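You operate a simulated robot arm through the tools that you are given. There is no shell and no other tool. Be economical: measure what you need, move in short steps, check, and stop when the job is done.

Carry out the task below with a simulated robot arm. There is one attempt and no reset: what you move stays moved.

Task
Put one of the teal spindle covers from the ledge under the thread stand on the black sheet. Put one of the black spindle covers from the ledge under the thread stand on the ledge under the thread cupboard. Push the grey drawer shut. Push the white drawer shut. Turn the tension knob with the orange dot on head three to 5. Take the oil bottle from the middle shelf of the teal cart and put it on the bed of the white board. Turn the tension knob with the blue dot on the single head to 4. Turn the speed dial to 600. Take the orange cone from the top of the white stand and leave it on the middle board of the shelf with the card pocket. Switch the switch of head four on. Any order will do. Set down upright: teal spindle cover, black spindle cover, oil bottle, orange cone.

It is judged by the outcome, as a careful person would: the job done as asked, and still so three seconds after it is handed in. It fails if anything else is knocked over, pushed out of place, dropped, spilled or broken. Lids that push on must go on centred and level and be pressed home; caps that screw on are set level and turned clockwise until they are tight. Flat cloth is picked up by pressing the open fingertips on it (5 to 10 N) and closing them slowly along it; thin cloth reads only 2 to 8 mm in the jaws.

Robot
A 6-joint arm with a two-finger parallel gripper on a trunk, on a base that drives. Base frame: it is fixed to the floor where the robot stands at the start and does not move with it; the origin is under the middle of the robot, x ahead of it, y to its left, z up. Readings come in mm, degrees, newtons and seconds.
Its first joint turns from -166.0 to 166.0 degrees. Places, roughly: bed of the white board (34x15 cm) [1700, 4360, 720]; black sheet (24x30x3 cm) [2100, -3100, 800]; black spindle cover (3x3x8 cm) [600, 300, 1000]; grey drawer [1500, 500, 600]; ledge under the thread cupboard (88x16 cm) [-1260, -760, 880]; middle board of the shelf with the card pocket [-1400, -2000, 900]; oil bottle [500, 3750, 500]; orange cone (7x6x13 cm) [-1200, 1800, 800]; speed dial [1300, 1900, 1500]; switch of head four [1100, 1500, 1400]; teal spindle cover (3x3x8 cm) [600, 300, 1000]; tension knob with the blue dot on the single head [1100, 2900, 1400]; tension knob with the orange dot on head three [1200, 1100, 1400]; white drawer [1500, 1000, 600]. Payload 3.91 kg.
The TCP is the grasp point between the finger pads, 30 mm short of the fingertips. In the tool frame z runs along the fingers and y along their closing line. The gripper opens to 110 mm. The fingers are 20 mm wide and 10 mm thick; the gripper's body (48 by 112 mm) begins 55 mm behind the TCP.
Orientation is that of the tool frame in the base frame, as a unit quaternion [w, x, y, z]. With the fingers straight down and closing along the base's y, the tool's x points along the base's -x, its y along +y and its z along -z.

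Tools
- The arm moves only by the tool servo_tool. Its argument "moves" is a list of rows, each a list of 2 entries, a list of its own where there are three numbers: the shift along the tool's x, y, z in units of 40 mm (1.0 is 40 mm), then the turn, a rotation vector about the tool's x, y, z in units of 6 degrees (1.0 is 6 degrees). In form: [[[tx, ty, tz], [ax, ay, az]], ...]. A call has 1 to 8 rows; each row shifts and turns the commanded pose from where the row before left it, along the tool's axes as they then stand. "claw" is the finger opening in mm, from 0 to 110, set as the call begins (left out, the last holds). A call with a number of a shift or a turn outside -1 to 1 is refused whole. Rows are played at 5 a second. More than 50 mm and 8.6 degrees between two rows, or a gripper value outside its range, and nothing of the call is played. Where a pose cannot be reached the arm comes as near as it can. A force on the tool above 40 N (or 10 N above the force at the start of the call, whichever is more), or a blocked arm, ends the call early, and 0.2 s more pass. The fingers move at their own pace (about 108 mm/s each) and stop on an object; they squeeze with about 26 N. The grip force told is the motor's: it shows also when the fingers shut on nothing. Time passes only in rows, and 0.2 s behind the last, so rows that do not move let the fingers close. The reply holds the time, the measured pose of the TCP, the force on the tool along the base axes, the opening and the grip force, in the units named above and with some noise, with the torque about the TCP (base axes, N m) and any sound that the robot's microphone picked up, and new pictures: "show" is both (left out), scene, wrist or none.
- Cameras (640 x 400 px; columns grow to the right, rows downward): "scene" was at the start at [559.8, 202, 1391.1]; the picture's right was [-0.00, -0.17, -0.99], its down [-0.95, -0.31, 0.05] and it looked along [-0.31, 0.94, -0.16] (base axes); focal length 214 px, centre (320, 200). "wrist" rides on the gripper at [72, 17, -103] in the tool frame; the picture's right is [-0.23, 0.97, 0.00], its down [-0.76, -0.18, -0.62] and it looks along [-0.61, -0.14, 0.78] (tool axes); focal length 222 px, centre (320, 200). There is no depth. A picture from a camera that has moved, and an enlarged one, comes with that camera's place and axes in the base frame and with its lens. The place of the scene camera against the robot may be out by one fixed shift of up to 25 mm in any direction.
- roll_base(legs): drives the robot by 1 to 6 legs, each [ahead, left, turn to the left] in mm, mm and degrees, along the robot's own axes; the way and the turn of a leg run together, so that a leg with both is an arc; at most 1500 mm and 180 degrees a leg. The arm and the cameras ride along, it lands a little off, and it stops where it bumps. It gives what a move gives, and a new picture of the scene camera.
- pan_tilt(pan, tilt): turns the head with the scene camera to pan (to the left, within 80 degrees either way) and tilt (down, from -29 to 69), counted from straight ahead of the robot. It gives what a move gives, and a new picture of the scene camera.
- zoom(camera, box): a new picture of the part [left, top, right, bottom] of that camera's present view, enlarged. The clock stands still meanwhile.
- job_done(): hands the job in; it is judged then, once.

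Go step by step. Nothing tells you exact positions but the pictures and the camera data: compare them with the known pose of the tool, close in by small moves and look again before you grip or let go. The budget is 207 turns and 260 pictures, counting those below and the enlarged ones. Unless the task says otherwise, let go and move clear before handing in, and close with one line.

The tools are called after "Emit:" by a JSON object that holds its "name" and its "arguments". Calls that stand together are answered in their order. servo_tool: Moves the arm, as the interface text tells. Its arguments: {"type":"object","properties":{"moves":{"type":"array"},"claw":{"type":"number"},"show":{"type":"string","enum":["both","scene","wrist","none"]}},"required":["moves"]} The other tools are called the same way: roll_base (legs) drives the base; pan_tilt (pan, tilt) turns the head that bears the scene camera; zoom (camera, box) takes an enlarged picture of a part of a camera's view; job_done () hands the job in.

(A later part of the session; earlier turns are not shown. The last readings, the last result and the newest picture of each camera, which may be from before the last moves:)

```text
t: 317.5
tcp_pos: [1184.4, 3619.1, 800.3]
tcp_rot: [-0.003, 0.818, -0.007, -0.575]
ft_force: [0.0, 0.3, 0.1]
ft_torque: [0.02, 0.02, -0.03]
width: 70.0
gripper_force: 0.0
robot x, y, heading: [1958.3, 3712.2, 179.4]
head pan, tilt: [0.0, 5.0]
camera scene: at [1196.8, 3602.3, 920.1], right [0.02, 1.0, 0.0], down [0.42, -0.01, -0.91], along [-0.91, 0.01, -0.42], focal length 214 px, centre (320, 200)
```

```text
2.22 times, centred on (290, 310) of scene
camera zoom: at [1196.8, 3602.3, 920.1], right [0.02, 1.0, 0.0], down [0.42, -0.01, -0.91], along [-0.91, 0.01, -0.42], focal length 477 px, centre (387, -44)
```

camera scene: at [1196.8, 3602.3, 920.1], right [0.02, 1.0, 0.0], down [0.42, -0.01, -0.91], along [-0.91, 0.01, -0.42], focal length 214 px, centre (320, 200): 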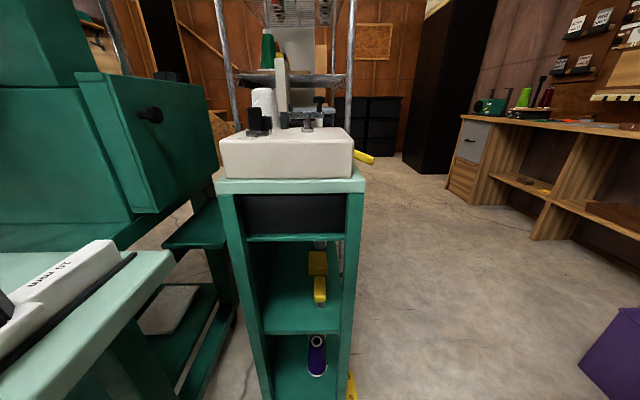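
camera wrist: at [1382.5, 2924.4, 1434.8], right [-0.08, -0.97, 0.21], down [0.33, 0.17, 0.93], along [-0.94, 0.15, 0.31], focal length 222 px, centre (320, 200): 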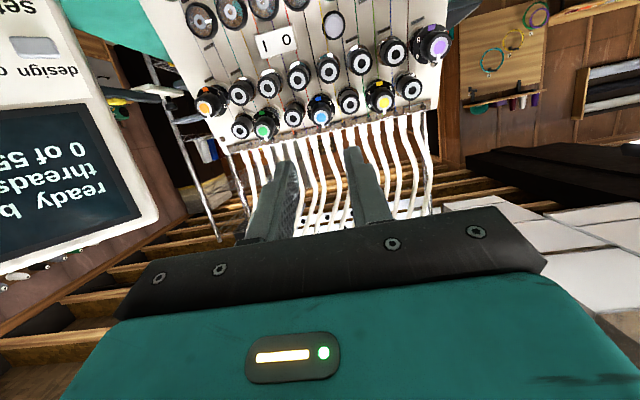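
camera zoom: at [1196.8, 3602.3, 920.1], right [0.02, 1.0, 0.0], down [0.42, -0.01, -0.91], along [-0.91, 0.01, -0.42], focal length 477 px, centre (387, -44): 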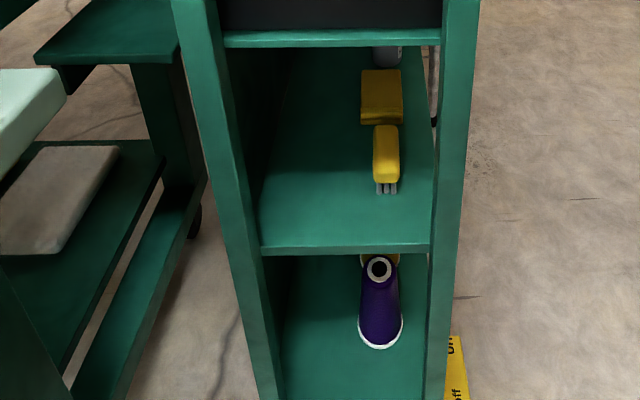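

The shelf's +y side is open and the bottle stands deeper in, near that side (~x 590). I'll reach round: first raise, shift right and turn the tool to point toward −y.

Emit:
{"name": "servo_tool", "arguments": {"moves": [[[-0.95, -0.6, -0.3], [0, 0, 0]], [[-0.95, -0.6, -0.3], [0, 0, 0]], [[-0.95, -0.6, -0.3], [0, 0, 0]], [[-0.95, -0.6, -0.3], [0, 0, 0]], [[0, -1, -0.4], [0, -1, 0]], [[0, -1, -0.4], [0, -1, 0]], [[0, 0, -0.4], [0, -1, 0]], [[0, 0, 0], [0, -0.33, 0]]], "show": "none"}}

Emit:
{"name": "servo_tool", "arguments": {"moves": [[[0, 0, 0], [-1, 0, 0]], [[0, 0, 0], [-1, 0, 0]], [[0, 0, 0], [-1, 0, 0]], [[0, 0, 0], [-1, 0, 0]], [[0, 0, 0], [-1, 0, 0]], [[0, 0, 0], [-1, 0, 0]], [[0, 0, 0], [-1, 0, 0]], [[0, 0, 0], [-1, 0, 0]]], "show": "none"}}

Emit:
{"name": "servo_tool", "arguments": {"moves": [[[0, 0, 0], [-1, 0, 0]], [[0, 0, 0], [-1, 0, 0]], [[0, 0, 0], [-1, 0, 0]], [[0, 0, 0], [-1, 0, 0]], [[0, 0, 0], [-1, 0, 0]], [[0, 0, 0], [-1, 0, 0]], [[0, 0, 0], [-1, 0, 0]]], "show": "scene"}}

```text
t: 319.3
tcp_pos: [1227.5, 3707.9, 973.8]
tcp_rot: [0.001, 0.705, -0.073, -0.705]
ft_force: [0.0, 1.0, -0.5]
ft_torque: [0.0, -0.03, 0.04]
width: 70.1
gripper_force: 0.0
out of reach, approached as far as the arm can: row 4, 5, 6, 8
robot x, y, heading: [1953.4, 3710.7, 179.6]
head pan, tilt: [0.0, 5.0]
```

```text
t: 321.1
tcp_pos: [1227.8, 3707.1, 974.6]
tcp_rot: [0.001, 0.706, -0.074, -0.705]
ft_force: [-0.2, -0.1, 0.8]
ft_torque: [-0.05, -0.01, -0.03]
width: 69.9
gripper_force: 0.0
out of reach, approached as far as the arm can: row 1, 2, 3, 4, 5, 6, 7, 8
robot x, y, heading: [1957.1, 3713.5, 179.6]
head pan, tilt: [0.0, 5.0]
```

```text
t: 322.7
tcp_pos: [1228.0, 3707.6, 975.0]
tcp_rot: [0.0, 0.706, -0.073, -0.705]
ft_force: [-0.4, -0.1, -0.2]
ft_torque: [-0.02, -0.01, 0.01]
width: 70.3
gripper_force: 0.0
out of reach, approached as far as the arm can: row 1, 2, 3, 4, 5, 6, 7
robot x, y, heading: [1957.0, 3711.0, 179.7]
head pan, tilt: [0.0, 5.0]
camera scene: at [1276.8, 3697.3, 1086.4], right [0.1, 0.99, -0.1], down [0.08, -0.11, -0.99], along [-0.99, 0.09, -0.09], focal length 214 px, centre (320, 200)
```

scene: 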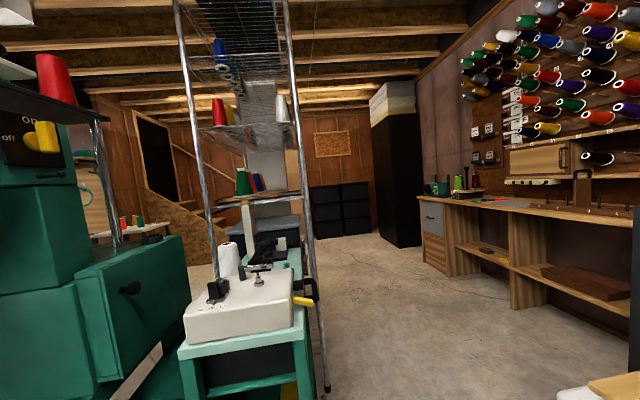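

The wrist cannot yaw that way. Since cover and cone lie on the west side anyway, I'll drive there now and fetch the bottle from its open side later. First raise and go down the aisle.

Emit:
{"name": "servo_tool", "arguments": {"moves": [[[-1, 0.7, 0], [0, 0, 0]], [[-1, 0.7, 0], [0, 0, 0]], [[-1, 0.6, 0], [0, 0, 0]], [[-1, 0, 0], [0, 0, 0]], [[-1, 0, 0], [0, 0, 0]]], "show": "none"}}

Emit:
{"name": "roll_base", "arguments": {"legs": [[-500, 0, 0], [0, 0, 90], [1500, 0, 0], [1500, 0, 0], [1500, 0, 0], [700, 0, 0]]}}

```text
t: 323.9
tcp_pos: [1220.4, 3650.2, 1184.2]
tcp_rot: [0.001, 0.706, -0.074, -0.704]
ft_force: [-0.1, 0.3, -1.3]
ft_torque: [-0.01, 0.04, -0.01]
width: 69.9
gripper_force: 0.1
robot x, y, heading: [1955.2, 3714.0, 179.6]
head pan, tilt: [0.0, 5.0]
```

```text
t: 355.0
tcp_pos: [2656.7, -2195.3, 1182.8]
tcp_rot: [0.51, 0.541, 0.459, -0.487]
ft_force: [-0.9, 0.1, 0.2]
ft_torque: [-0.01, 0.0, -0.01]
width: 70.1
gripper_force: 0.0
robot x, y, heading: [2562.9, -1460.1, -88.2]
head pan, tilt: [0.0, 5.0]
camera scene: at [2659.1, -2174.1, 1295.2], right [-0.99, 0.06, -0.1], down [0.11, 0.09, -0.99], along [-0.05, -0.99, -0.09], focal length 214 px, centre (320, 200)
```

scene: 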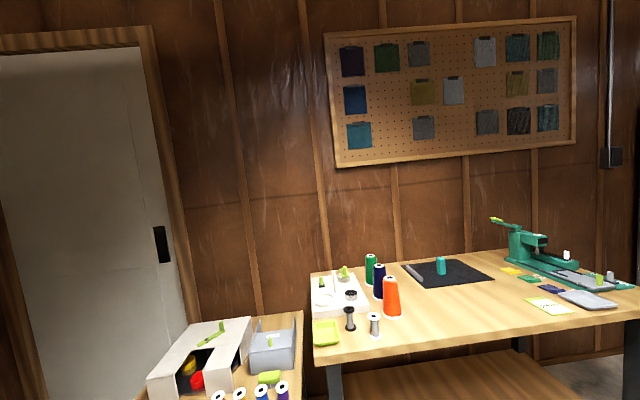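

Emit:
{"name": "roll_base", "arguments": {"legs": [[0, 0, -91.8], [0, 840, 0], [1300, 0, 0]]}}

```text
t: 369.6
tcp_pos: [510.7, -2337.0, 1184.1]
tcp_rot: [-0.001, 0.706, -0.075, -0.705]
ft_force: [0.6, 1.3, 0.7]
ft_torque: [-0.01, 0.02, 0.0]
width: 70.2
gripper_force: 0.0
robot x, y, heading: [1245.5, -2277.3, 179.3]
head pan, tilt: [0.0, 5.0]
camera scene: at [560.4, -2346.4, 1295.2], right [0.11, 0.99, -0.1], down [0.08, -0.11, -0.99], along [-0.99, 0.1, -0.09], focal length 214 px, centre (320, 200)
```

scene: 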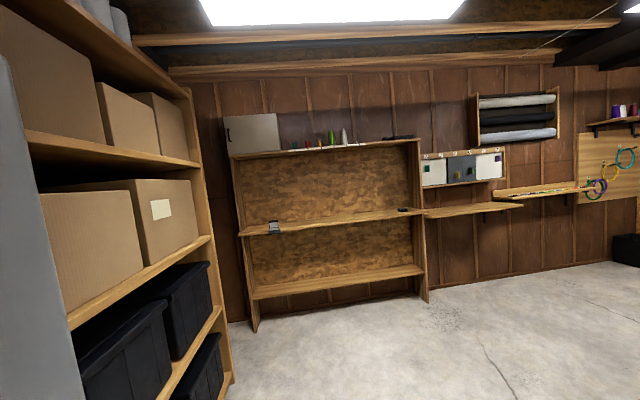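

The shelf with the card pocket and the thread cupboard with its ledge are visible on the west wall. Continue to the start area and face the covers' ledge.

Emit:
{"name": "roll_base", "arguments": {"legs": [[0, 0, 0.7], [1250, 0, 0], [245, 0, 0], [0, -1150, 0], [0, -1150, 0], [0, 0, 180]]}}

```text
t: 396.0
tcp_pos: [565.3, 101.9, 1184.3]
tcp_rot: [0.705, 0.07, 0.706, 0.004]
ft_force: [-0.2, 0.4, -0.6]
ft_torque: [0.02, -0.02, 0.02]
width: 69.9
gripper_force: 0.1
robot x, y, heading: [-167.9, 36.5, 0.2]
head pan, tilt: [0.0, 5.0]
camera scene: at [537.7, 78.4, 1295.1], right [-0.09, -0.99, -0.1], down [-0.08, 0.11, -0.99], along [0.99, -0.08, -0.09], focal length 214 px, centre (320, 200)
```

scene: 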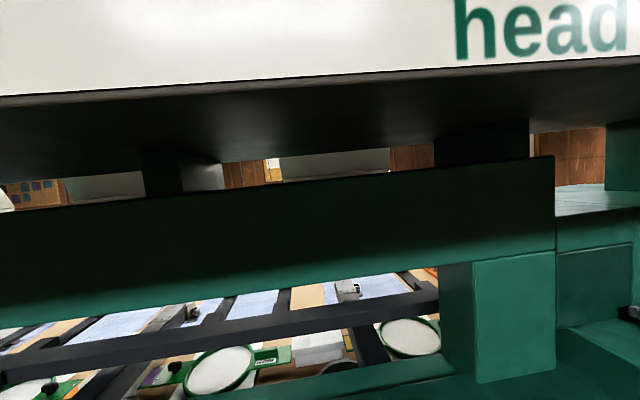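

Too near the beam; back off, straighten the small skew, pitch 45° and aim at the black cover (≈609, 187).

Emit:
{"name": "roll_base", "arguments": {"legs": [[-220, 0, 0]]}}

Emit:
{"name": "servo_tool", "arguments": {"moves": [[[0, 0.5, 0], [-0.98, 0, -0.98]], [[0.5, 0.5, 0], [0, 1, 0]], [[0.5, 0.5, 0], [0, 1, 0]], [[0.5, 0, 0], [0, 1, 0]], [[0.5, 0, 0], [0, 1, 0]], [[0.5, 0, 0], [0, 1, 0]], [[0.5, 0, 0], [0, 1, 0]], [[0.5, 0, 0], [0, 1, 0]]], "claw": 60, "show": "none"}}

Emit:
{"name": "pan_tilt", "arguments": {"pan": 0, "tilt": 0}}

```text
t: 397.7
tcp_pos: [343.3, 100.6, 1183.5]
tcp_rot: [0.705, 0.071, 0.706, 0.003]
ft_force: [0.0, 0.3, -0.2]
ft_torque: [0.04, -0.01, 0.02]
width: 70.1
gripper_force: 0.0
robot x, y, heading: [-391.9, 33.0, 0.0]
head pan, tilt: [0.0, 5.0]
camera scene: at [316.5, 77.1, 1295.1], right [-0.09, -0.99, -0.1], down [-0.08, 0.11, -0.99], along [0.99, -0.08, -0.09], focal length 214 px, centre (320, 200)
```

scene: 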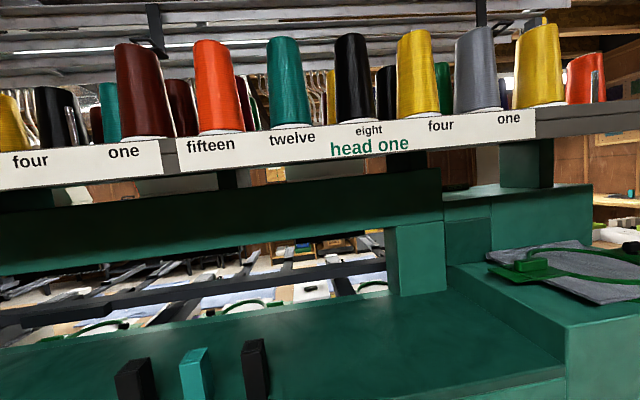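

```text
t: 399.5
tcp_pos: [301.3, 159.2, 1054.8]
tcp_rot: [0.406, -0.004, 0.914, 0.003]
ft_force: [-0.7, 0.4, -0.4]
ft_torque: [-0.04, 0.01, -0.02]
width: 60.1
gripper_force: 0.0
robot x, y, heading: [-393.7, 30.3, 0.2]
head pan, tilt: [0.0, 5.0]
```

```text
t: 400.1
tcp_pos: [301.9, 159.5, 1055.2]
tcp_rot: [0.406, -0.003, 0.914, 0.002]
ft_force: [-0.1, 0.4, 0.2]
ft_torque: [0.02, 0.01, 0.02]
width: 59.7
gripper_force: 0.0
robot x, y, heading: [-391.6, 34.3, -0.0]
head pan, tilt: [0.0, 0.0]
camera scene: at [356.8, 143.3, 1173.0], right [0.01, -1.0, 0.0], down [-0.67, 0.0, -0.74], along [0.74, 0.01, -0.67], focal length 214 px, centre (320, 200)
```

scene: 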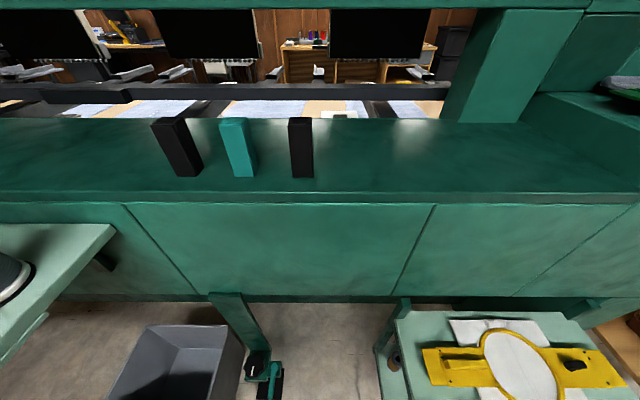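

Black cover centre ≈ (609, 188). Align y, fold the head, drive in and approach.

Emit:
{"name": "servo_tool", "arguments": {"moves": [[[0, 0.72, 0], [0, 0, 0]], [[0, 0, 0], [0, 0, 0]]], "show": "none"}}

Emit:
{"name": "roll_base", "arguments": {"legs": [[230, 0, 0]]}}

Emit:
{"name": "pan_tilt", "arguments": {"pan": 0, "tilt": 25}}

```text
t: 400.7
tcp_pos: [303.3, 189.2, 1055.5]
tcp_rot: [0.406, -0.003, 0.914, 0.002]
ft_force: [-1.4, 0.4, 0.6]
ft_torque: [-0.05, 0.02, 0.01]
width: 60.0
gripper_force: 0.0
robot x, y, heading: [-397.9, 31.6, 0.0]
head pan, tilt: [0.0, 0.0]
```

```text
t: 402.5
tcp_pos: [532.5, 188.4, 1055.4]
tcp_rot: [0.406, -0.005, 0.914, 0.004]
ft_force: [0.4, 0.5, -0.5]
ft_torque: [0.01, 0.0, 0.0]
width: 60.0
gripper_force: 0.0
robot x, y, heading: [-164.8, 31.9, -0.1]
head pan, tilt: [0.0, 0.0]
camera scene: at [586.9, 172.0, 1172.9], right [0.01, -1.0, 0.0], down [-0.67, 0.0, -0.74], along [0.74, 0.01, -0.67], focal length 214 px, centre (320, 200)
```

scene: 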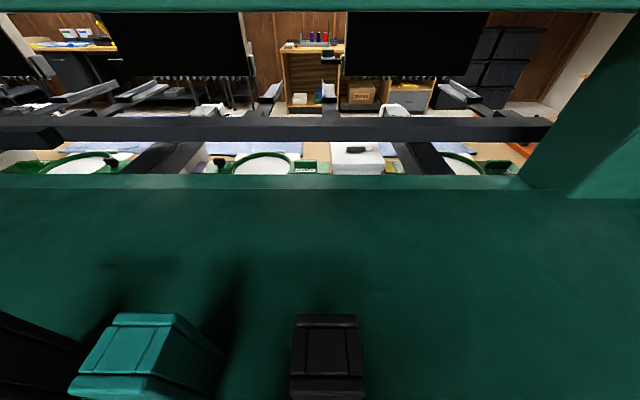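

```text
t: 403.4
tcp_pos: [532.4, 188.3, 1055.6]
tcp_rot: [0.407, -0.004, 0.914, 0.003]
ft_force: [-0.2, 0.3, -0.1]
ft_torque: [0.03, -0.03, -0.03]
width: 60.0
gripper_force: 0.0
robot x, y, heading: [-163.3, 34.0, 0.2]
head pan, tilt: [0.0, 25.0]
camera scene: at [561.4, 171.9, 1141.6], right [0.01, -1.0, 0.0], down [-0.92, -0.01, -0.39], along [0.39, 0.0, -0.92], focal length 214 px, centre (320, 200)
```

scene: 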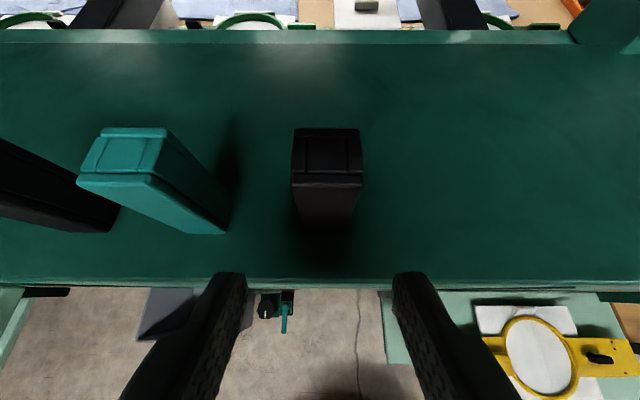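

Emit:
{"name": "servo_tool", "arguments": {"moves": [[[-0.42, -0.1, 0.83], [0, 0, 0]], [[-0.41, 0, 0.84], [0, 0, 0]], [[0, 0, 0], [0, 0, 0]]], "show": "scene"}}

Emit:
{"name": "servo_tool", "arguments": {"moves": [[[0, 0, 0], [0, 0, 0]], [[0, 0, 0], [0, 0, 0]], [[0, 0, 0], [0, 0, 0]]], "claw": 0, "show": "wrist"}}

```text
t: 404.1
tcp_pos: [603.0, 182.8, 1032.2]
tcp_rot: [0.407, -0.004, 0.914, 0.002]
ft_force: [-0.2, 0.1, -0.8]
ft_torque: [0.01, -0.02, 0.0]
width: 59.8
gripper_force: 0.0
robot x, y, heading: [-165.4, 37.6, -0.4]
head pan, tilt: [0.0, 25.0]
camera scene: at [632.3, 166.6, 1119.2], right [0.01, -1.0, 0.0], down [-0.92, -0.01, -0.39], along [0.39, 0.0, -0.92], focal length 214 px, centre (320, 200)
```

scene: 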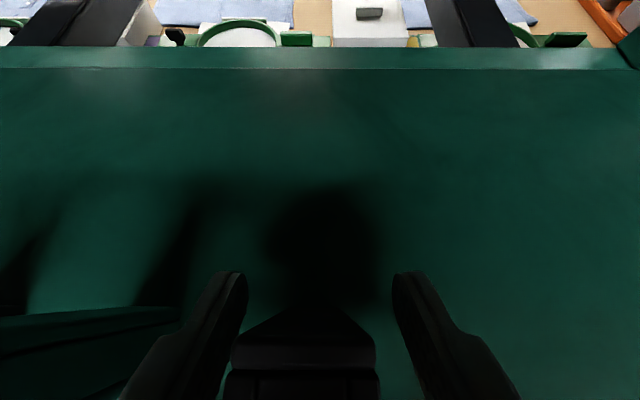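

```text
t: 404.9
tcp_pos: [602.1, 183.8, 1032.0]
tcp_rot: [0.406, -0.003, 0.914, 0.002]
ft_force: [-0.1, -1.2, -0.7]
ft_torque: [0.0, 0.04, -0.03]
width: 27.5
gripper_force: 25.9
robot x, y, heading: [-160.4, 32.6, -0.2]
head pan, tilt: [0.0, 25.0]
camera wrist: at [479.1, 199.3, 1047.9], right [0.14, 0.97, 0.17], down [0.05, -0.18, 0.98], along [0.99, -0.13, -0.07], focal length 222 px, centre (320, 200)
```

wrist: 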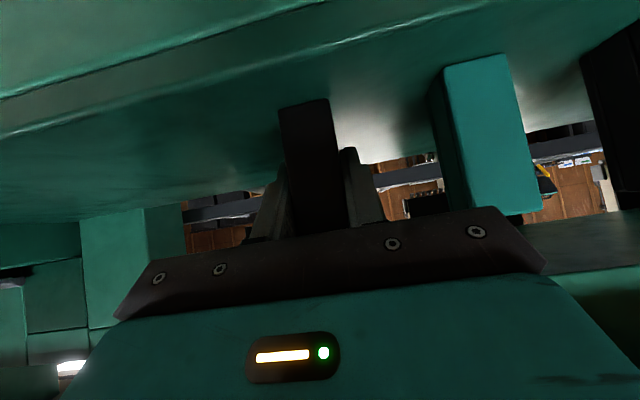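

Gripped. Lift straight up, then withdraw.

Emit:
{"name": "servo_tool", "arguments": {"moves": [[[-0.74, 0, -0.67], [0, 0, 0]], [[0.4, 0, -0.45], [0, 0, 0]], [[0.65, 0, -0.72], [0, 0, 0]], [[0.65, 0, -0.72], [0, 0, 0]], [[0.65, 0, -0.72], [0, 0, 0]], [[0.65, 0, -0.72], [0, 0, 0]]], "show": "none"}}

```text
t: 406.4
tcp_pos: [423.1, 182.6, 1072.5]
tcp_rot: [0.406, -0.003, 0.914, 0.002]
ft_force: [0.1, 0.6, -0.8]
ft_torque: [-0.03, 0.02, 0.0]
width: 27.7
gripper_force: 26.0
robot x, y, heading: [-165.7, 36.0, 0.1]
head pan, tilt: [0.0, 25.0]
```

Emit:
{"name": "roll_base", "arguments": {"legs": [[-130, 0, 0], [0, 0, -180], [0, 650, 0]]}}

Emit:
{"name": "pan_tilt", "arguments": {"pan": 0, "tilt": -20}}

```text
t: 418.2
tcp_pos: [-862.2, -792.8, 1073.8]
tcp_rot: [0.007, 0.914, 0.014, -0.406]
ft_force: [0.2, 0.3, 0.3]
ft_torque: [-0.02, 0.03, 0.01]
width: 27.2
gripper_force: 26.0
robot x, y, heading: [-279.3, -629.2, -178.4]
head pan, tilt: [0.0, 25.0]
camera scene: at [-869.5, -810.2, 1160.2], right [-0.03, 1.0, 0.0], down [0.92, 0.03, -0.39], along [-0.39, -0.01, -0.92], focal length 214 px, centre (320, 200)
```

scene: 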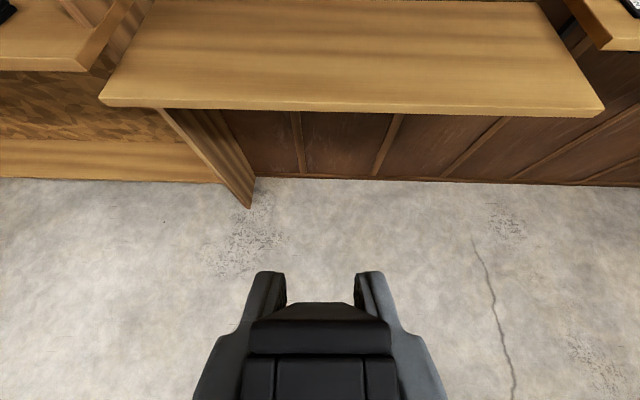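

```text
t: 419.3
tcp_pos: [-863.0, -793.9, 1073.6]
tcp_rot: [0.008, 0.914, 0.015, -0.405]
ft_force: [-0.6, 0.5, 0.1]
ft_torque: [0.03, -0.01, 0.03]
width: 27.4
gripper_force: 26.8
robot x, y, heading: [-278.6, -628.4, -178.6]
head pan, tilt: [0.0, -20.0]
camera scene: at [-904.2, -811.2, 1222.7], right [-0.03, 1.0, 0.0], down [0.38, 0.01, -0.93], along [-0.93, -0.03, -0.38], focal length 214 px, centre (320, 200)
```

scene: 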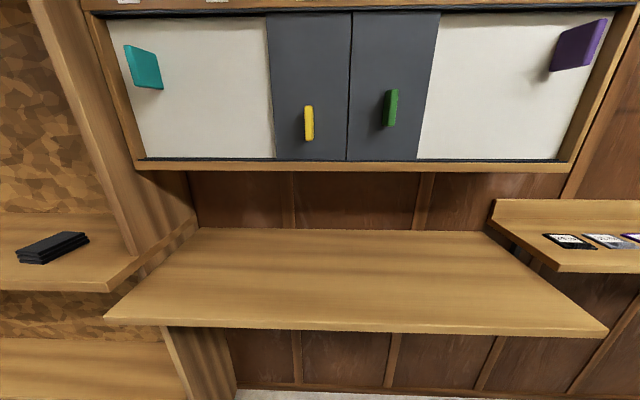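

The ledge is clear: front edge x≈−1170, z≈875. Drive in and place near (−1255, −790).

Emit:
{"name": "pan_tilt", "arguments": {"pan": 0, "tilt": 25}}

Emit:
{"name": "roll_base", "arguments": {"legs": [[220, 0, -1.5]]}}

Emit:
{"name": "servo_tool", "arguments": {"moves": [[[-0.65, 0, 0.74], [0, 0, 0]], [[-0.65, 0, 0.74], [0, 0, 0]], [[-0.65, 0, 0.74], [0, 0, 0]], [[-0.65, 0, 0.74], [0, 0, 0]], [[0.74, 0, 0.67], [0, 0, 0]], [[0.74, 0, 0.67], [0, 0, 0]]], "show": "scene"}}

```text
t: 420.4
tcp_pos: [-862.1, -793.8, 1074.6]
tcp_rot: [0.008, 0.914, 0.014, -0.406]
ft_force: [-0.3, -0.2, 0.3]
ft_torque: [-0.01, -0.01, 0.0]
width: 27.1
gripper_force: 26.0
robot x, y, heading: [-278.4, -631.8, -178.9]
head pan, tilt: [0.0, 25.0]
camera scene: at [-869.5, -810.2, 1160.3], right [-0.03, 1.0, 0.0], down [0.92, 0.03, -0.39], along [-0.39, -0.01, -0.92], focal length 214 px, centre (320, 200)
```

scene: 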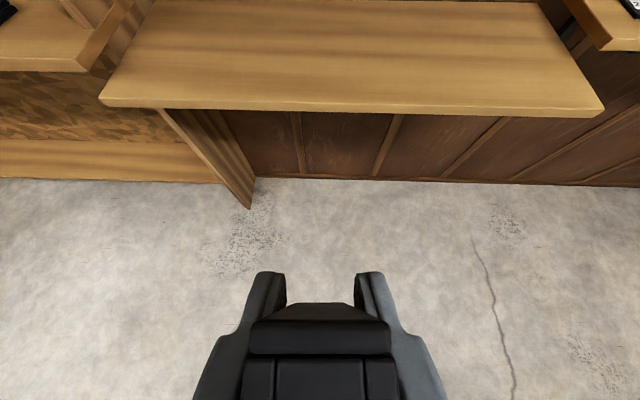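

```text
t: 422.1
tcp_pos: [-1088.1, -782.4, 1073.4]
tcp_rot: [0.003, 0.914, 0.004, -0.406]
ft_force: [0.3, -0.7, -0.2]
ft_torque: [0.0, 0.03, 0.0]
width: 27.5
gripper_force: 26.0
robot x, y, heading: [-499.8, -634.2, -179.6]
head pan, tilt: [0.0, 25.0]
camera scene: at [-1095.3, -798.9, 1160.2], right [-0.01, 1.0, 0.0], down [0.92, 0.01, -0.39], along [-0.39, -0.01, -0.92], focal length 214 px, centre (320, 200)
```

scene: 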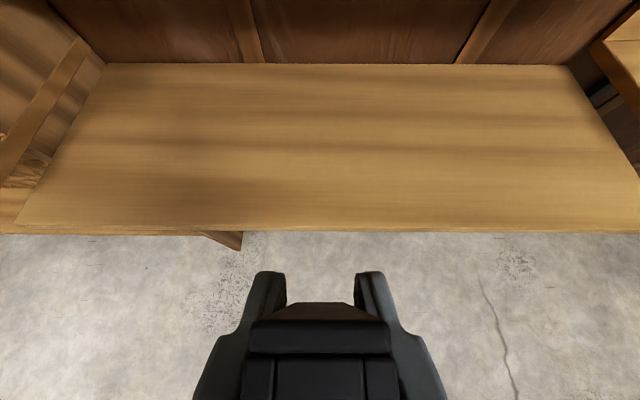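

```text
t: 423.6
tcp_pos: [-1245.2, -785.6, 991.2]
tcp_rot: [0.004, 0.914, 0.005, -0.406]
ft_force: [0.0, 0.5, 0.6]
ft_torque: [0.02, 0.01, 0.01]
width: 27.4
gripper_force: 26.3
robot x, y, heading: [-503.1, -633.7, -179.8]
head pan, tilt: [0.0, 25.0]
camera scene: at [-1253.2, -801.9, 1077.8], right [-0.01, 1.0, 0.0], down [0.92, 0.01, -0.39], along [-0.39, -0.01, -0.92], focal length 214 px, centre (320, 200)
```

scene: 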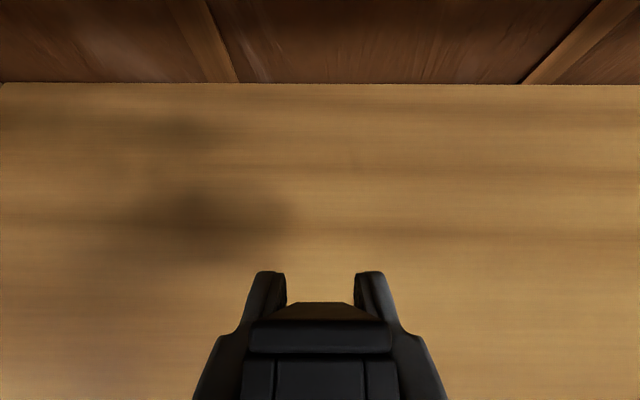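

Lower gently to contact.

Emit:
{"name": "servo_tool", "arguments": {"moves": [[[0.74, 0, 0.67], [0, 0, 0]], [[0.3, 0, 0.27], [0, 0, 0]], [[0.08, 0, 0.07], [0, 0, 0]], [[0.08, 0, 0.07], [0, 0, 0]], [[0.08, 0, 0.07], [0, 0, 0]], [[0.08, 0, 0.07], [0, 0, 0]], [[0.08, 0, 0.07], [0, 0, 0]]], "show": "none"}}

```text
t: 425.1
tcp_pos: [-1244.1, -785.4, 913.6]
tcp_rot: [0.003, 0.914, 0.004, -0.406]
ft_force: [0.3, -0.4, 0.5]
ft_torque: [0.0, 0.0, 0.03]
width: 27.5
gripper_force: 25.8
robot x, y, heading: [-499.1, -635.8, -180.0]
head pan, tilt: [0.0, 25.0]
```

Emit:
{"name": "servo_tool", "arguments": {"moves": [[[0.07, 0, 0.063], [0, 0, 0]], [[0.07, 0, 0.063], [0, 0, 0]], [[0.07, 0, 0.063], [0, 0, 0]], [[0.07, 0, 0.063], [0, 0, 0]], [[0.07, 0, 0.063], [0, 0, 0]], [[0.07, 0, 0.063], [0, 0, 0]]], "show": "none"}}

```text
t: 426.5
tcp_pos: [-1245.9, -784.9, 897.7]
tcp_rot: [0.003, 0.912, 0.004, -0.409]
ft_force: [0.8, -0.5, 8.3]
ft_torque: [0.07, -0.13, 0.0]
width: 27.4
gripper_force: 25.9
robot x, y, heading: [-501.4, -629.7, -179.9]
head pan, tilt: [0.0, 25.0]
stopped in row 6: the force on the tool passed its limit at 45 N (the readings are from after the stop); the commanded pose is now the measured one
```

Contact. Release and lift off vertically, then check.

Emit:
{"name": "servo_tool", "arguments": {"moves": [[[0, 0, 0], [0, 0, 0]], [[0, 0, 0], [0, 0, 0]], [[-0.74, 0, -0.67], [0, 0, 0]], [[-0.74, 0, -0.67], [0, 0, 0]], [[-0.74, 0, -0.67], [0, 0, 0]], [[0, 0, -1], [0, 0, 0]], [[0, 0, -1], [0, 0, 0]]], "claw": 60, "show": "scene"}}

```text
t: 428.1
tcp_pos: [-1185.0, -783.6, 1070.1]
tcp_rot: [0.004, 0.912, 0.006, -0.409]
ft_force: [-0.8, 0.2, -0.8]
ft_torque: [0.01, 0.02, -0.01]
width: 60.4
gripper_force: 0.0
robot x, y, heading: [-501.9, -632.4, -179.8]
head pan, tilt: [0.0, 25.0]
camera scene: at [-1192.1, -799.9, 1155.6], right [-0.01, 1.0, 0.0], down [0.92, 0.01, -0.39], along [-0.39, -0.01, -0.92], focal length 214 px, centre (320, 200)
```

scene: 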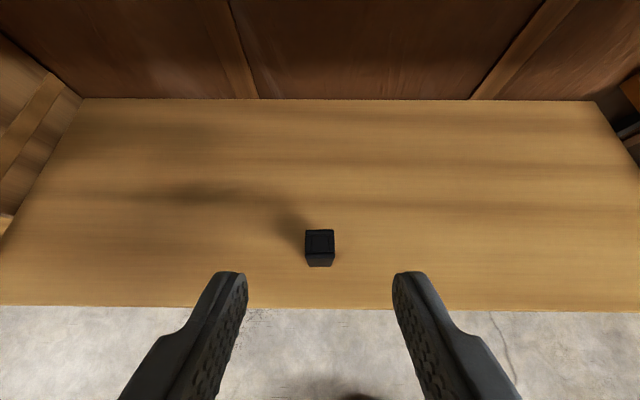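

The black cover is placed. Now the orange cone on the white stand at about (−1200, 1800): back off and drive north.

Emit:
{"name": "roll_base", "arguments": {"legs": [[-250, 0, 0], [0, -1290, 0], [0, -1250, 0]]}}

Emit:
{"name": "pan_tilt", "arguments": {"pan": 0, "tilt": -20}}

```text
t: 442.1
tcp_pos: [-940.7, 1776.9, 1069.5]
tcp_rot: [0.004, 0.913, 0.007, -0.408]
ft_force: [0.4, 0.7, 0.0]
ft_torque: [0.01, 0.01, -0.03]
width: 59.8
gripper_force: 0.0
robot x, y, heading: [-257.6, 1932.5, -179.5]
head pan, tilt: [0.0, 25.0]
camera scene: at [-947.5, 1760.7, 1155.9], right [-0.02, 1.0, 0.0], down [0.92, 0.02, -0.39], along [-0.39, -0.01, -0.92], focal length 214 px, centre (320, 200)
```

scene: 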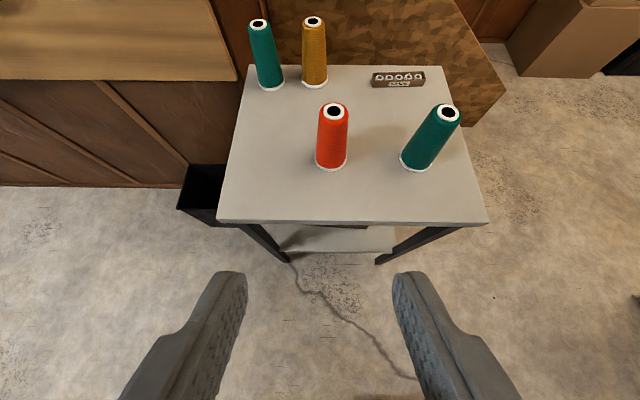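

```text
t: 443.2
tcp_pos: [-941.0, 1777.4, 1069.5]
tcp_rot: [0.004, 0.913, 0.007, -0.408]
ft_force: [-0.1, 0.8, -0.6]
ft_torque: [0.0, -0.01, -0.01]
width: 60.1
gripper_force: 0.0
robot x, y, heading: [-256.2, 1928.2, -179.7]
head pan, tilt: [0.0, -20.0]
camera scene: at [-981.8, 1760.3, 1218.5], right [-0.02, 1.0, 0.0], down [0.37, 0.0, -0.93], along [-0.93, -0.02, -0.37], focal length 214 px, centre (320, 200)
```

scene: 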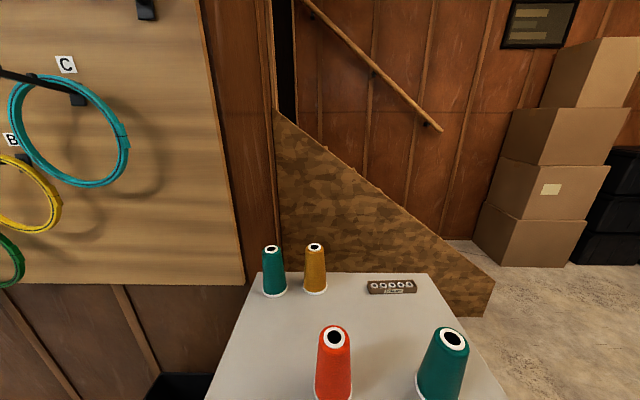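

The orange cone stands at ≈ (−1222, 1796), base z≈756. Drive nearer and line up on a 42° approach.

Emit:
{"name": "roll_base", "arguments": {"legs": [[200, 0, 0]]}}

Emit:
{"name": "servo_tool", "arguments": {"moves": [[[0.81, -0.12, 0.48], [0, 0, 0]], [[0.81, -0.12, 0.48], [0, 0, 0]], [[0.81, -0.12, 0.48], [0, 0, 0]], [[0.81, -0.12, 0.48], [0, 0, 0]]], "claw": 105, "show": "wrist"}}

Emit:
{"name": "pan_tilt", "arguments": {"pan": 0, "tilt": 15}}

```text
t: 444.8
tcp_pos: [-1142.6, 1776.6, 1069.5]
tcp_rot: [0.004, 0.913, 0.006, -0.409]
ft_force: [0.8, -0.3, -0.2]
ft_torque: [0.02, -0.03, 0.03]
width: 60.5
gripper_force: 0.1
robot x, y, heading: [-460.4, 1932.9, -179.7]
head pan, tilt: [0.0, -20.0]
camera scene: at [-1184.8, 1759.6, 1218.5], right [-0.02, 1.0, 0.0], down [0.37, 0.0, -0.93], along [-0.93, -0.02, -0.37], focal length 214 px, centre (320, 200)
```

scene: 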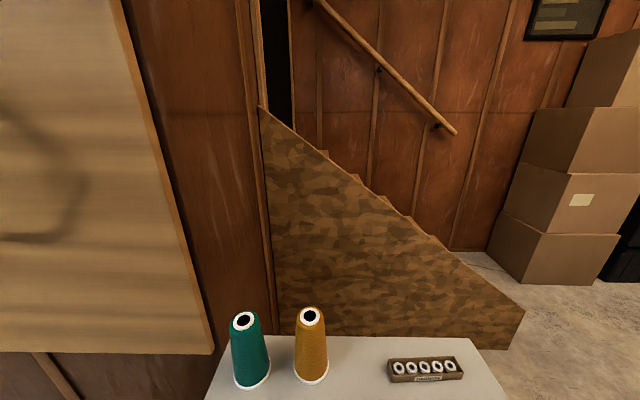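

```text
t: 445.8
tcp_pos: [-1115.8, 1795.3, 922.5]
tcp_rot: [0.005, 0.913, 0.006, -0.408]
ft_force: [0.5, 0.4, 0.0]
ft_torque: [-0.01, 0.0, 0.0]
width: 105.0
gripper_force: 0.1
robot x, y, heading: [-458.7, 1928.4, -179.7]
head pan, tilt: [0.0, -20.0]
camera wrist: at [-988.4, 1780.6, 936.8], right [-0.14, -0.98, 0.17], down [-0.05, 0.18, 0.98], along [-0.99, 0.13, -0.07], focal length 222 px, centre (320, 200)
```

wrist: 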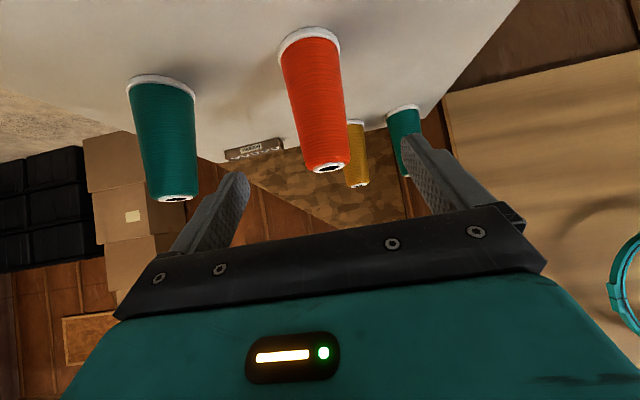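

```text
t: 446.8
tcp_pos: [-1116.9, 1795.3, 923.1]
tcp_rot: [0.004, 0.913, 0.007, -0.408]
ft_force: [-0.3, 0.4, -0.9]
ft_torque: [-0.01, -0.01, -0.01]
width: 105.2
gripper_force: 0.1
robot x, y, heading: [-461.3, 1931.4, -179.7]
head pan, tilt: [0.0, 15.0]
camera scene: at [-1135.1, 1778.0, 1020.6], right [-0.02, 1.0, 0.0], down [0.84, 0.01, -0.55], along [-0.55, -0.01, -0.84], focal length 214 px, centre (320, 200)
```

scene: 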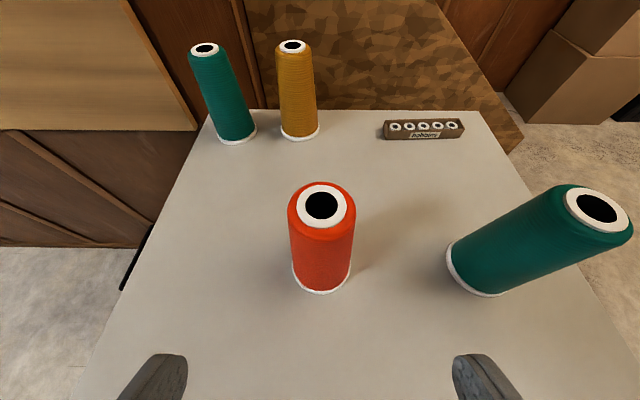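

Centred on the cone. Advance and close.

Emit:
{"name": "servo_tool", "arguments": {"moves": [[[0.134, 0, 0.86], [0, 0, 0]], [[0.134, 0, 0.86], [0, 0, 0]], [[0.134, 0, 0.86], [0, 0, 0]], [[0.134, 0, 0.86], [0, 0, 0]]], "show": "none"}}

Emit:
{"name": "servo_tool", "arguments": {"moves": [[[0, 0, 0], [0, 0, 0]], [[0, 0, 0], [0, 0, 0]], [[0, 0, 0], [0, 0, 0]]], "claw": 0, "show": "wrist"}}

```text
t: 447.8
tcp_pos: [-1202.5, 1794.4, 813.3]
tcp_rot: [0.006, 0.913, 0.008, -0.408]
ft_force: [-0.1, -0.1, 0.3]
ft_torque: [-0.03, 0.01, -0.01]
width: 105.1
gripper_force: 0.0
robot x, y, heading: [-461.5, 1927.1, -179.5]
head pan, tilt: [0.0, 15.0]
```

```text
t: 448.6
tcp_pos: [-1202.7, 1795.3, 813.2]
tcp_rot: [0.004, 0.913, 0.007, -0.408]
ft_force: [-0.9, -0.1, 0.3]
ft_torque: [-0.04, 0.04, 0.01]
width: 61.2
gripper_force: 25.8
robot x, y, heading: [-464.9, 1931.3, -179.4]
head pan, tilt: [0.0, 15.0]
camera wrist: at [-1075.2, 1780.9, 827.1], right [-0.14, -0.98, 0.17], down [-0.05, 0.18, 0.98], along [-0.99, 0.12, -0.07], focal length 222 px, centre (320, 200)
```

wrist: 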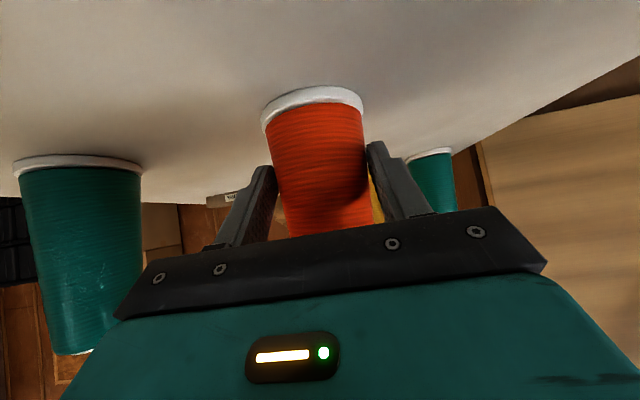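

Gripped. Lift and withdraw.

Emit:
{"name": "servo_tool", "arguments": {"moves": [[[-0.74, 0, -0.67], [0, 0, 0]], [[-0.74, 0, -0.67], [0, 0, 0]], [[-0.74, 0, -0.67], [0, 0, 0]], [[-0.74, 0, -0.67], [0, 0, 0]], [[0, 0, -0.8], [0, 0, 0]], [[0, 0, -0.8], [0, 0, 0]]], "show": "wrist"}}

```text
t: 450.0
tcp_pos: [-1154.6, 1795.1, 1014.1]
tcp_rot: [0.004, 0.913, 0.007, -0.408]
ft_force: [-1.0, -0.1, -1.3]
ft_torque: [0.01, -0.04, -0.02]
width: 61.6
gripper_force: 26.2
robot x, y, heading: [-459.6, 1932.3, -179.7]
head pan, tilt: [0.0, 15.0]
camera wrist: at [-1027.5, 1781.1, 1029.2], right [-0.14, -0.98, 0.17], down [-0.05, 0.18, 0.98], along [-0.99, 0.12, -0.07], focal length 222 px, centre (320, 200)
```

wrist: 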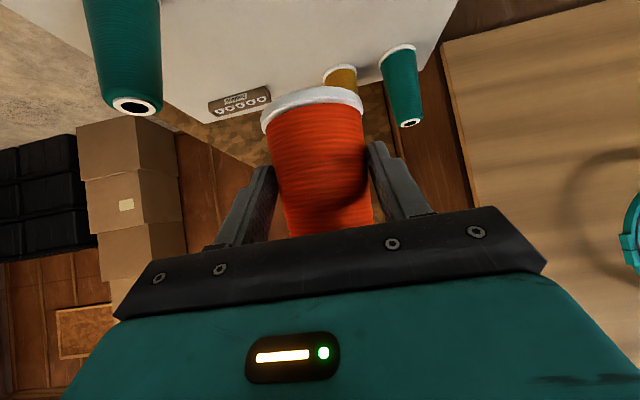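

Emit:
{"name": "roll_base", "arguments": {"legs": [[-250, 0, 0], [0, 1300, 0], [0, 1300, 0], [0, 1180, 0]]}}

Emit:
{"name": "pan_tilt", "arguments": {"pan": 0, "tilt": -20}}

```text
t: 469.9
tcp_pos: [-863.9, -2048.1, 1015.0]
tcp_rot: [0.008, 0.913, 0.015, -0.408]
ft_force: [-0.3, -0.2, -1.5]
ft_torque: [0.02, -0.03, -0.04]
width: 59.9
gripper_force: 26.6
robot x, y, heading: [-173.6, -1903.0, -178.7]
head pan, tilt: [0.0, 15.0]
camera scene: at [-882.4, -2064.9, 1112.9], right [-0.03, 1.0, 0.0], down [0.84, 0.03, -0.55], along [-0.55, -0.02, -0.84], focal length 214 px, centre (320, 200)
```

scene: 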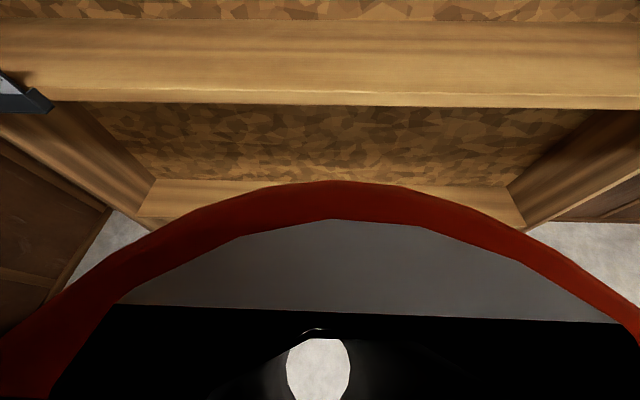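

```text
t: 470.9
tcp_pos: [-863.6, -2047.4, 1015.5]
tcp_rot: [0.008, 0.913, 0.015, -0.408]
ft_force: [0.4, 0.5, -2.7]
ft_torque: [0.0, -0.03, 0.03]
width: 60.0
gripper_force: 25.3
robot x, y, heading: [-169.3, -1900.1, -178.7]
head pan, tilt: [0.0, -20.0]
camera scene: at [-905.0, -2065.5, 1164.2], right [-0.03, 1.0, 0.0], down [0.37, 0.01, -0.93], along [-0.93, -0.03, -0.37], focal length 214 px, centre (320, 200)
```

scene: 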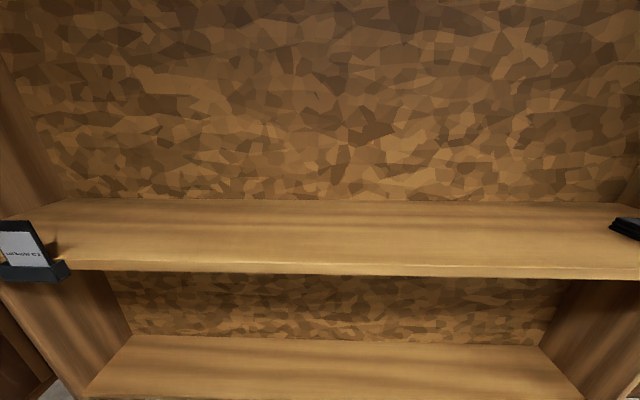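

The middle board is clear here (card pocket at left end, a black thing at right). Drive in and extend over the board.

Emit:
{"name": "roll_base", "arguments": {"legs": [[320, 0, -1.3]]}}

Emit:
{"name": "servo_tool", "arguments": {"moves": [[[-0.65, 0, 0.74], [0, 0, 0]], [[-0.65, 0, 0.74], [0, 0, 0]], [[-0.65, 0, 0.74], [0, 0, 0]], [[-0.65, 0, 0.74], [0, 0, 0]]], "show": "wrist"}}

```text
t: 473.1
tcp_pos: [-1188.8, -2029.1, 1015.3]
tcp_rot: [0.002, 0.913, 0.001, -0.408]
ft_force: [0.3, -0.1, -1.5]
ft_torque: [0.0, -0.03, 0.0]
width: 59.7
gripper_force: 26.6
robot x, y, heading: [-494.5, -1904.7, 179.3]
head pan, tilt: [0.0, -20.0]
camera scene: at [-1230.1, -2045.7, 1164.3], right [0.0, 1.0, 0.0], down [0.37, 0.0, -0.93], along [-0.93, 0.0, -0.37], focal length 214 px, centre (320, 200)
```

scene: 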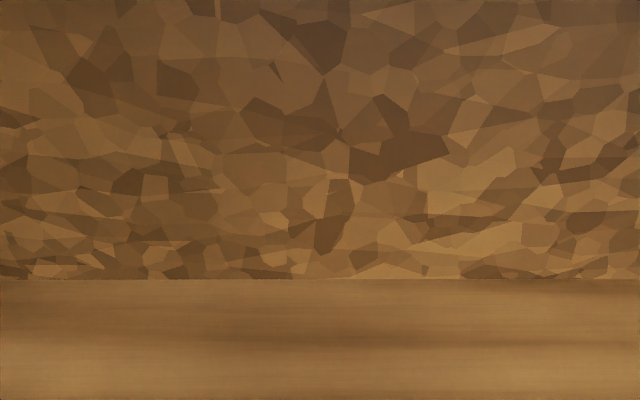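

```text
t: 474.1
tcp_pos: [-1343.3, -2028.1, 1013.8]
tcp_rot: [0.001, 0.913, 0.0, -0.409]
ft_force: [1.2, -0.2, -0.5]
ft_torque: [-0.04, -0.05, -0.01]
width: 59.8
gripper_force: 26.0
robot x, y, heading: [-492.0, -1906.0, 179.8]
head pan, tilt: [0.0, -20.0]
camera wrist: at [-1217.5, -2044.8, 1028.5], right [-0.15, -0.97, 0.17], down [-0.04, 0.18, 0.98], along [-0.99, 0.14, -0.07], focal length 222 px, centre (320, 200)
```

wrist: 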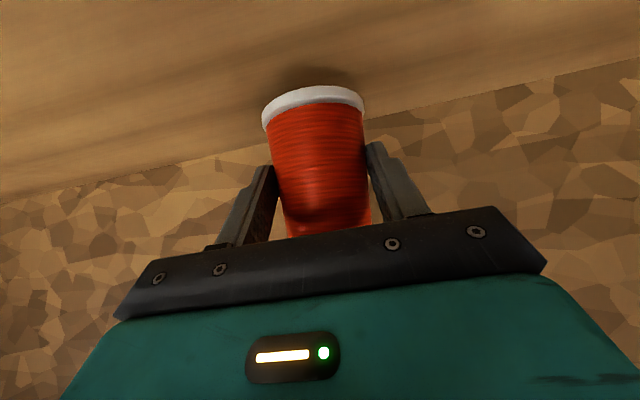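

Over the board. Lower in steps until contact.

Emit:
{"name": "servo_tool", "arguments": {"moves": [[[0.56, 0, 0.5], [0, 0, 0]], [[0.15, 0, 0.135], [0, 0, 0]], [[0.12, 0, 0.108], [0, 0, 0]], [[0.1, 0, 0.09], [0, 0, 0]], [[0.1, 0, 0.09], [0, 0, 0]], [[0.1, 0, 0.09], [0, 0, 0]], [[0.1, 0, 0.09], [0, 0, 0]], [[0.1, 0, 0.09], [0, 0, 0]]], "show": "none"}}

```text
t: 475.1
tcp_pos: [-1346.6, -2031.0, 970.7]
tcp_rot: [0.002, 0.911, 0.001, -0.413]
ft_force: [0.1, 1.1, 6.9]
ft_torque: [0.19, 0.05, 0.07]
width: 59.7
gripper_force: 26.5
robot x, y, heading: [-494.4, -1904.7, 179.6]
head pan, tilt: [0.0, -20.0]
stopped in row 4: the force on the tool passed its limit at 45 N (the readings are from after the stop); the commanded pose is now the measured one
```

Emit:
{"name": "servo_tool", "arguments": {"moves": [[[0, 0, 0], [0, 0, 0]]], "show": "wrist"}}

```text
t: 475.4
tcp_pos: [-1346.3, -2030.3, 971.2]
tcp_rot: [0.003, 0.911, 0.001, -0.413]
ft_force: [-0.3, 0.8, 11.5]
ft_torque: [0.23, 0.13, 0.11]
width: 59.8
gripper_force: 26.2
robot x, y, heading: [-491.8, -1908.4, 179.6]
head pan, tilt: [0.0, -20.0]
camera wrist: at [-1219.1, -2045.6, 984.5], right [-0.15, -0.97, 0.18], down [-0.03, 0.18, 0.98], along [-0.99, 0.14, -0.06], focal length 222 px, centre (320, 200)
```

wrist: 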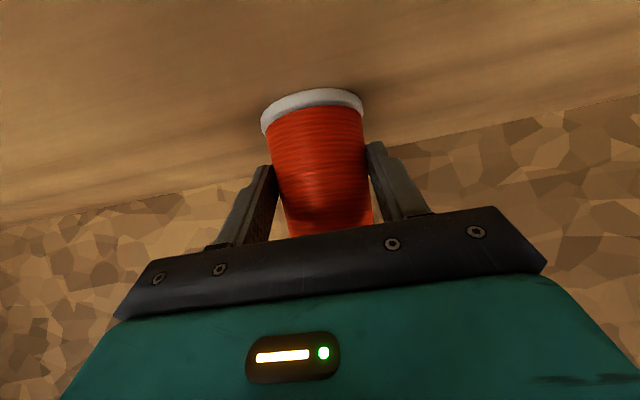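

The base rests on the board. Open and withdraw.

Emit:
{"name": "servo_tool", "arguments": {"moves": [[[0, 0, 0], [0, 0, 0]], [[0, 0, 0], [0, 0, 0]], [[0, 0, 0], [0, 0, 0]], [[0, 0, -0.7], [0, 0, 0]], [[0, 0, -1], [0, 0, 0]], [[0, 0, -1], [0, 0, 0]], [[0, 0, -1], [0, 0, 0]]], "claw": 105, "show": "wrist"}}

```text
t: 477.1
tcp_pos: [-1236.8, -2027.7, 1065.4]
tcp_rot: [0.002, 0.911, 0.002, -0.412]
ft_force: [-0.8, -0.3, -0.7]
ft_torque: [0.0, 0.0, 0.0]
width: 104.9
gripper_force: 0.1
robot x, y, heading: [-493.1, -1901.7, 179.6]
head pan, tilt: [0.0, -20.0]
camera wrist: at [-1109.4, -2045.0, 1080.5], right [-0.15, -0.97, 0.17], down [-0.04, 0.18, 0.98], along [-0.99, 0.14, -0.06], focal length 222 px, centre (320, 200)
```

wrist: 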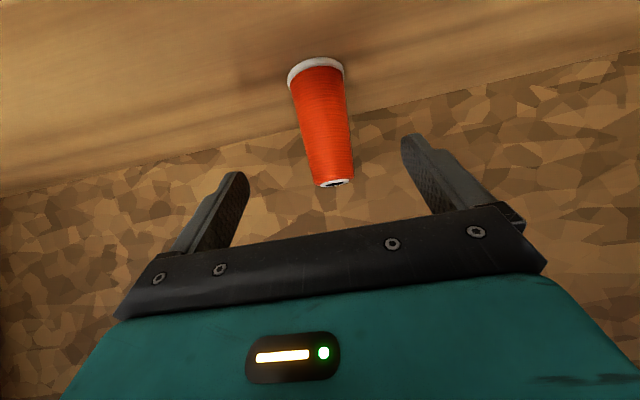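

The cone stands on the middle board. Now to the oil bottle: drive north through the west side and look ahead.

Emit:
{"name": "roll_base", "arguments": {"legs": [[-300, 0, 0], [0, -1300, 0], [0, -1300, 0], [0, -1000, 0], [0, 0, -90]]}}

Emit:
{"name": "pan_tilt", "arguments": {"pan": 0, "tilt": -25}}

```text
t: 500.0
tcp_pos: [-290.7, 2437.0, 1066.8]
tcp_rot: [0.291, -0.64, 0.649, 0.291]
ft_force: [-0.5, 0.3, -0.8]
ft_torque: [-0.04, 0.01, 0.0]
width: 105.1
gripper_force: 0.0
robot x, y, heading: [-178.6, 1687.7, 88.7]
head pan, tilt: [0.0, -20.0]
camera scene: at [-278.7, 2471.5, 1217.4], right [1.0, -0.01, 0.0], down [-0.01, -0.36, -0.93], along [0.01, 0.93, -0.36], focal length 214 px, centre (320, 200)
```

scene: 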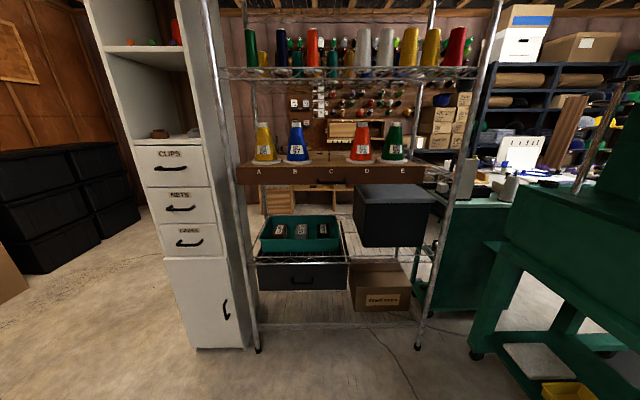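

```text
t: 500.6
tcp_pos: [-290.1, 2436.1, 1067.6]
tcp_rot: [0.292, -0.64, 0.648, 0.292]
ft_force: [-0.2, 0.2, 0.6]
ft_torque: [0.02, -0.01, 0.01]
width: 105.4
gripper_force: 0.1
robot x, y, heading: [-177.4, 1692.7, 88.8]
head pan, tilt: [0.0, -25.0]
camera scene: at [-278.6, 2471.9, 1225.5], right [1.0, -0.01, 0.0], down [-0.01, -0.28, -0.96], along [0.01, 0.96, -0.28], focal length 214 px, centre (320, 200)
```

scene: 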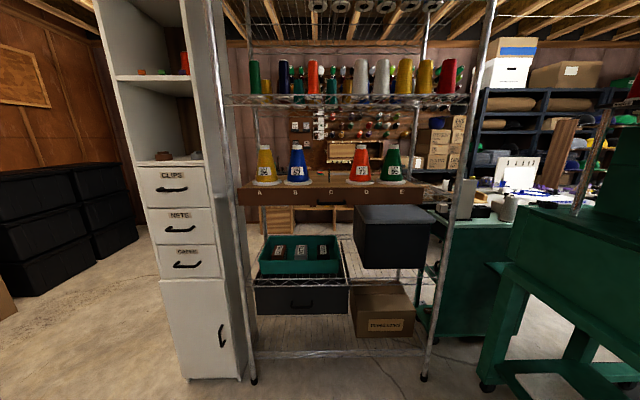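

The rack and white cabinet block the direct way (x −1015…274), so I go round the cabinet's west side.

Emit:
{"name": "roll_base", "arguments": {"legs": [[0, 0, 91.2], [0, -1000, 0], [1320, 0, 0], [0, -1400, 0], [0, -450, 0]]}}

```text
t: 525.0
tcp_pos: [-2436.8, 4252.6, 1068.3]
tcp_rot: [0.021, 0.91, 0.04, -0.412]
ft_force: [0.3, -0.6, 0.5]
ft_torque: [-0.02, -0.04, 0.0]
width: 105.2
gripper_force: 0.1
robot x, y, heading: [-1711.5, 4441.3, -175.5]
head pan, tilt: [0.0, -25.0]
camera scene: at [-2477.9, 4232.0, 1225.6], right [-0.09, 1.0, 0.0], down [0.28, 0.02, -0.96], along [-0.96, -0.09, -0.28], focal length 214 px, centre (320, 200)
```

scene: 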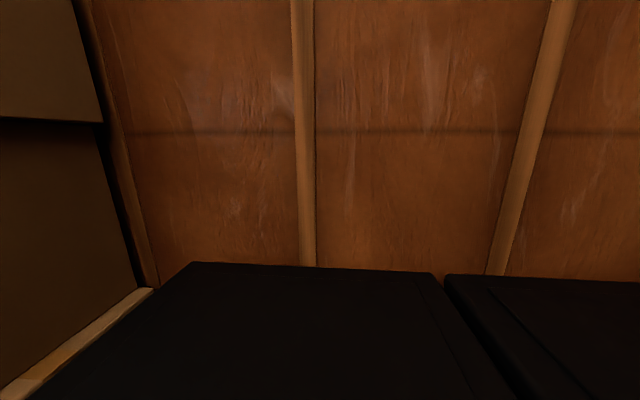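

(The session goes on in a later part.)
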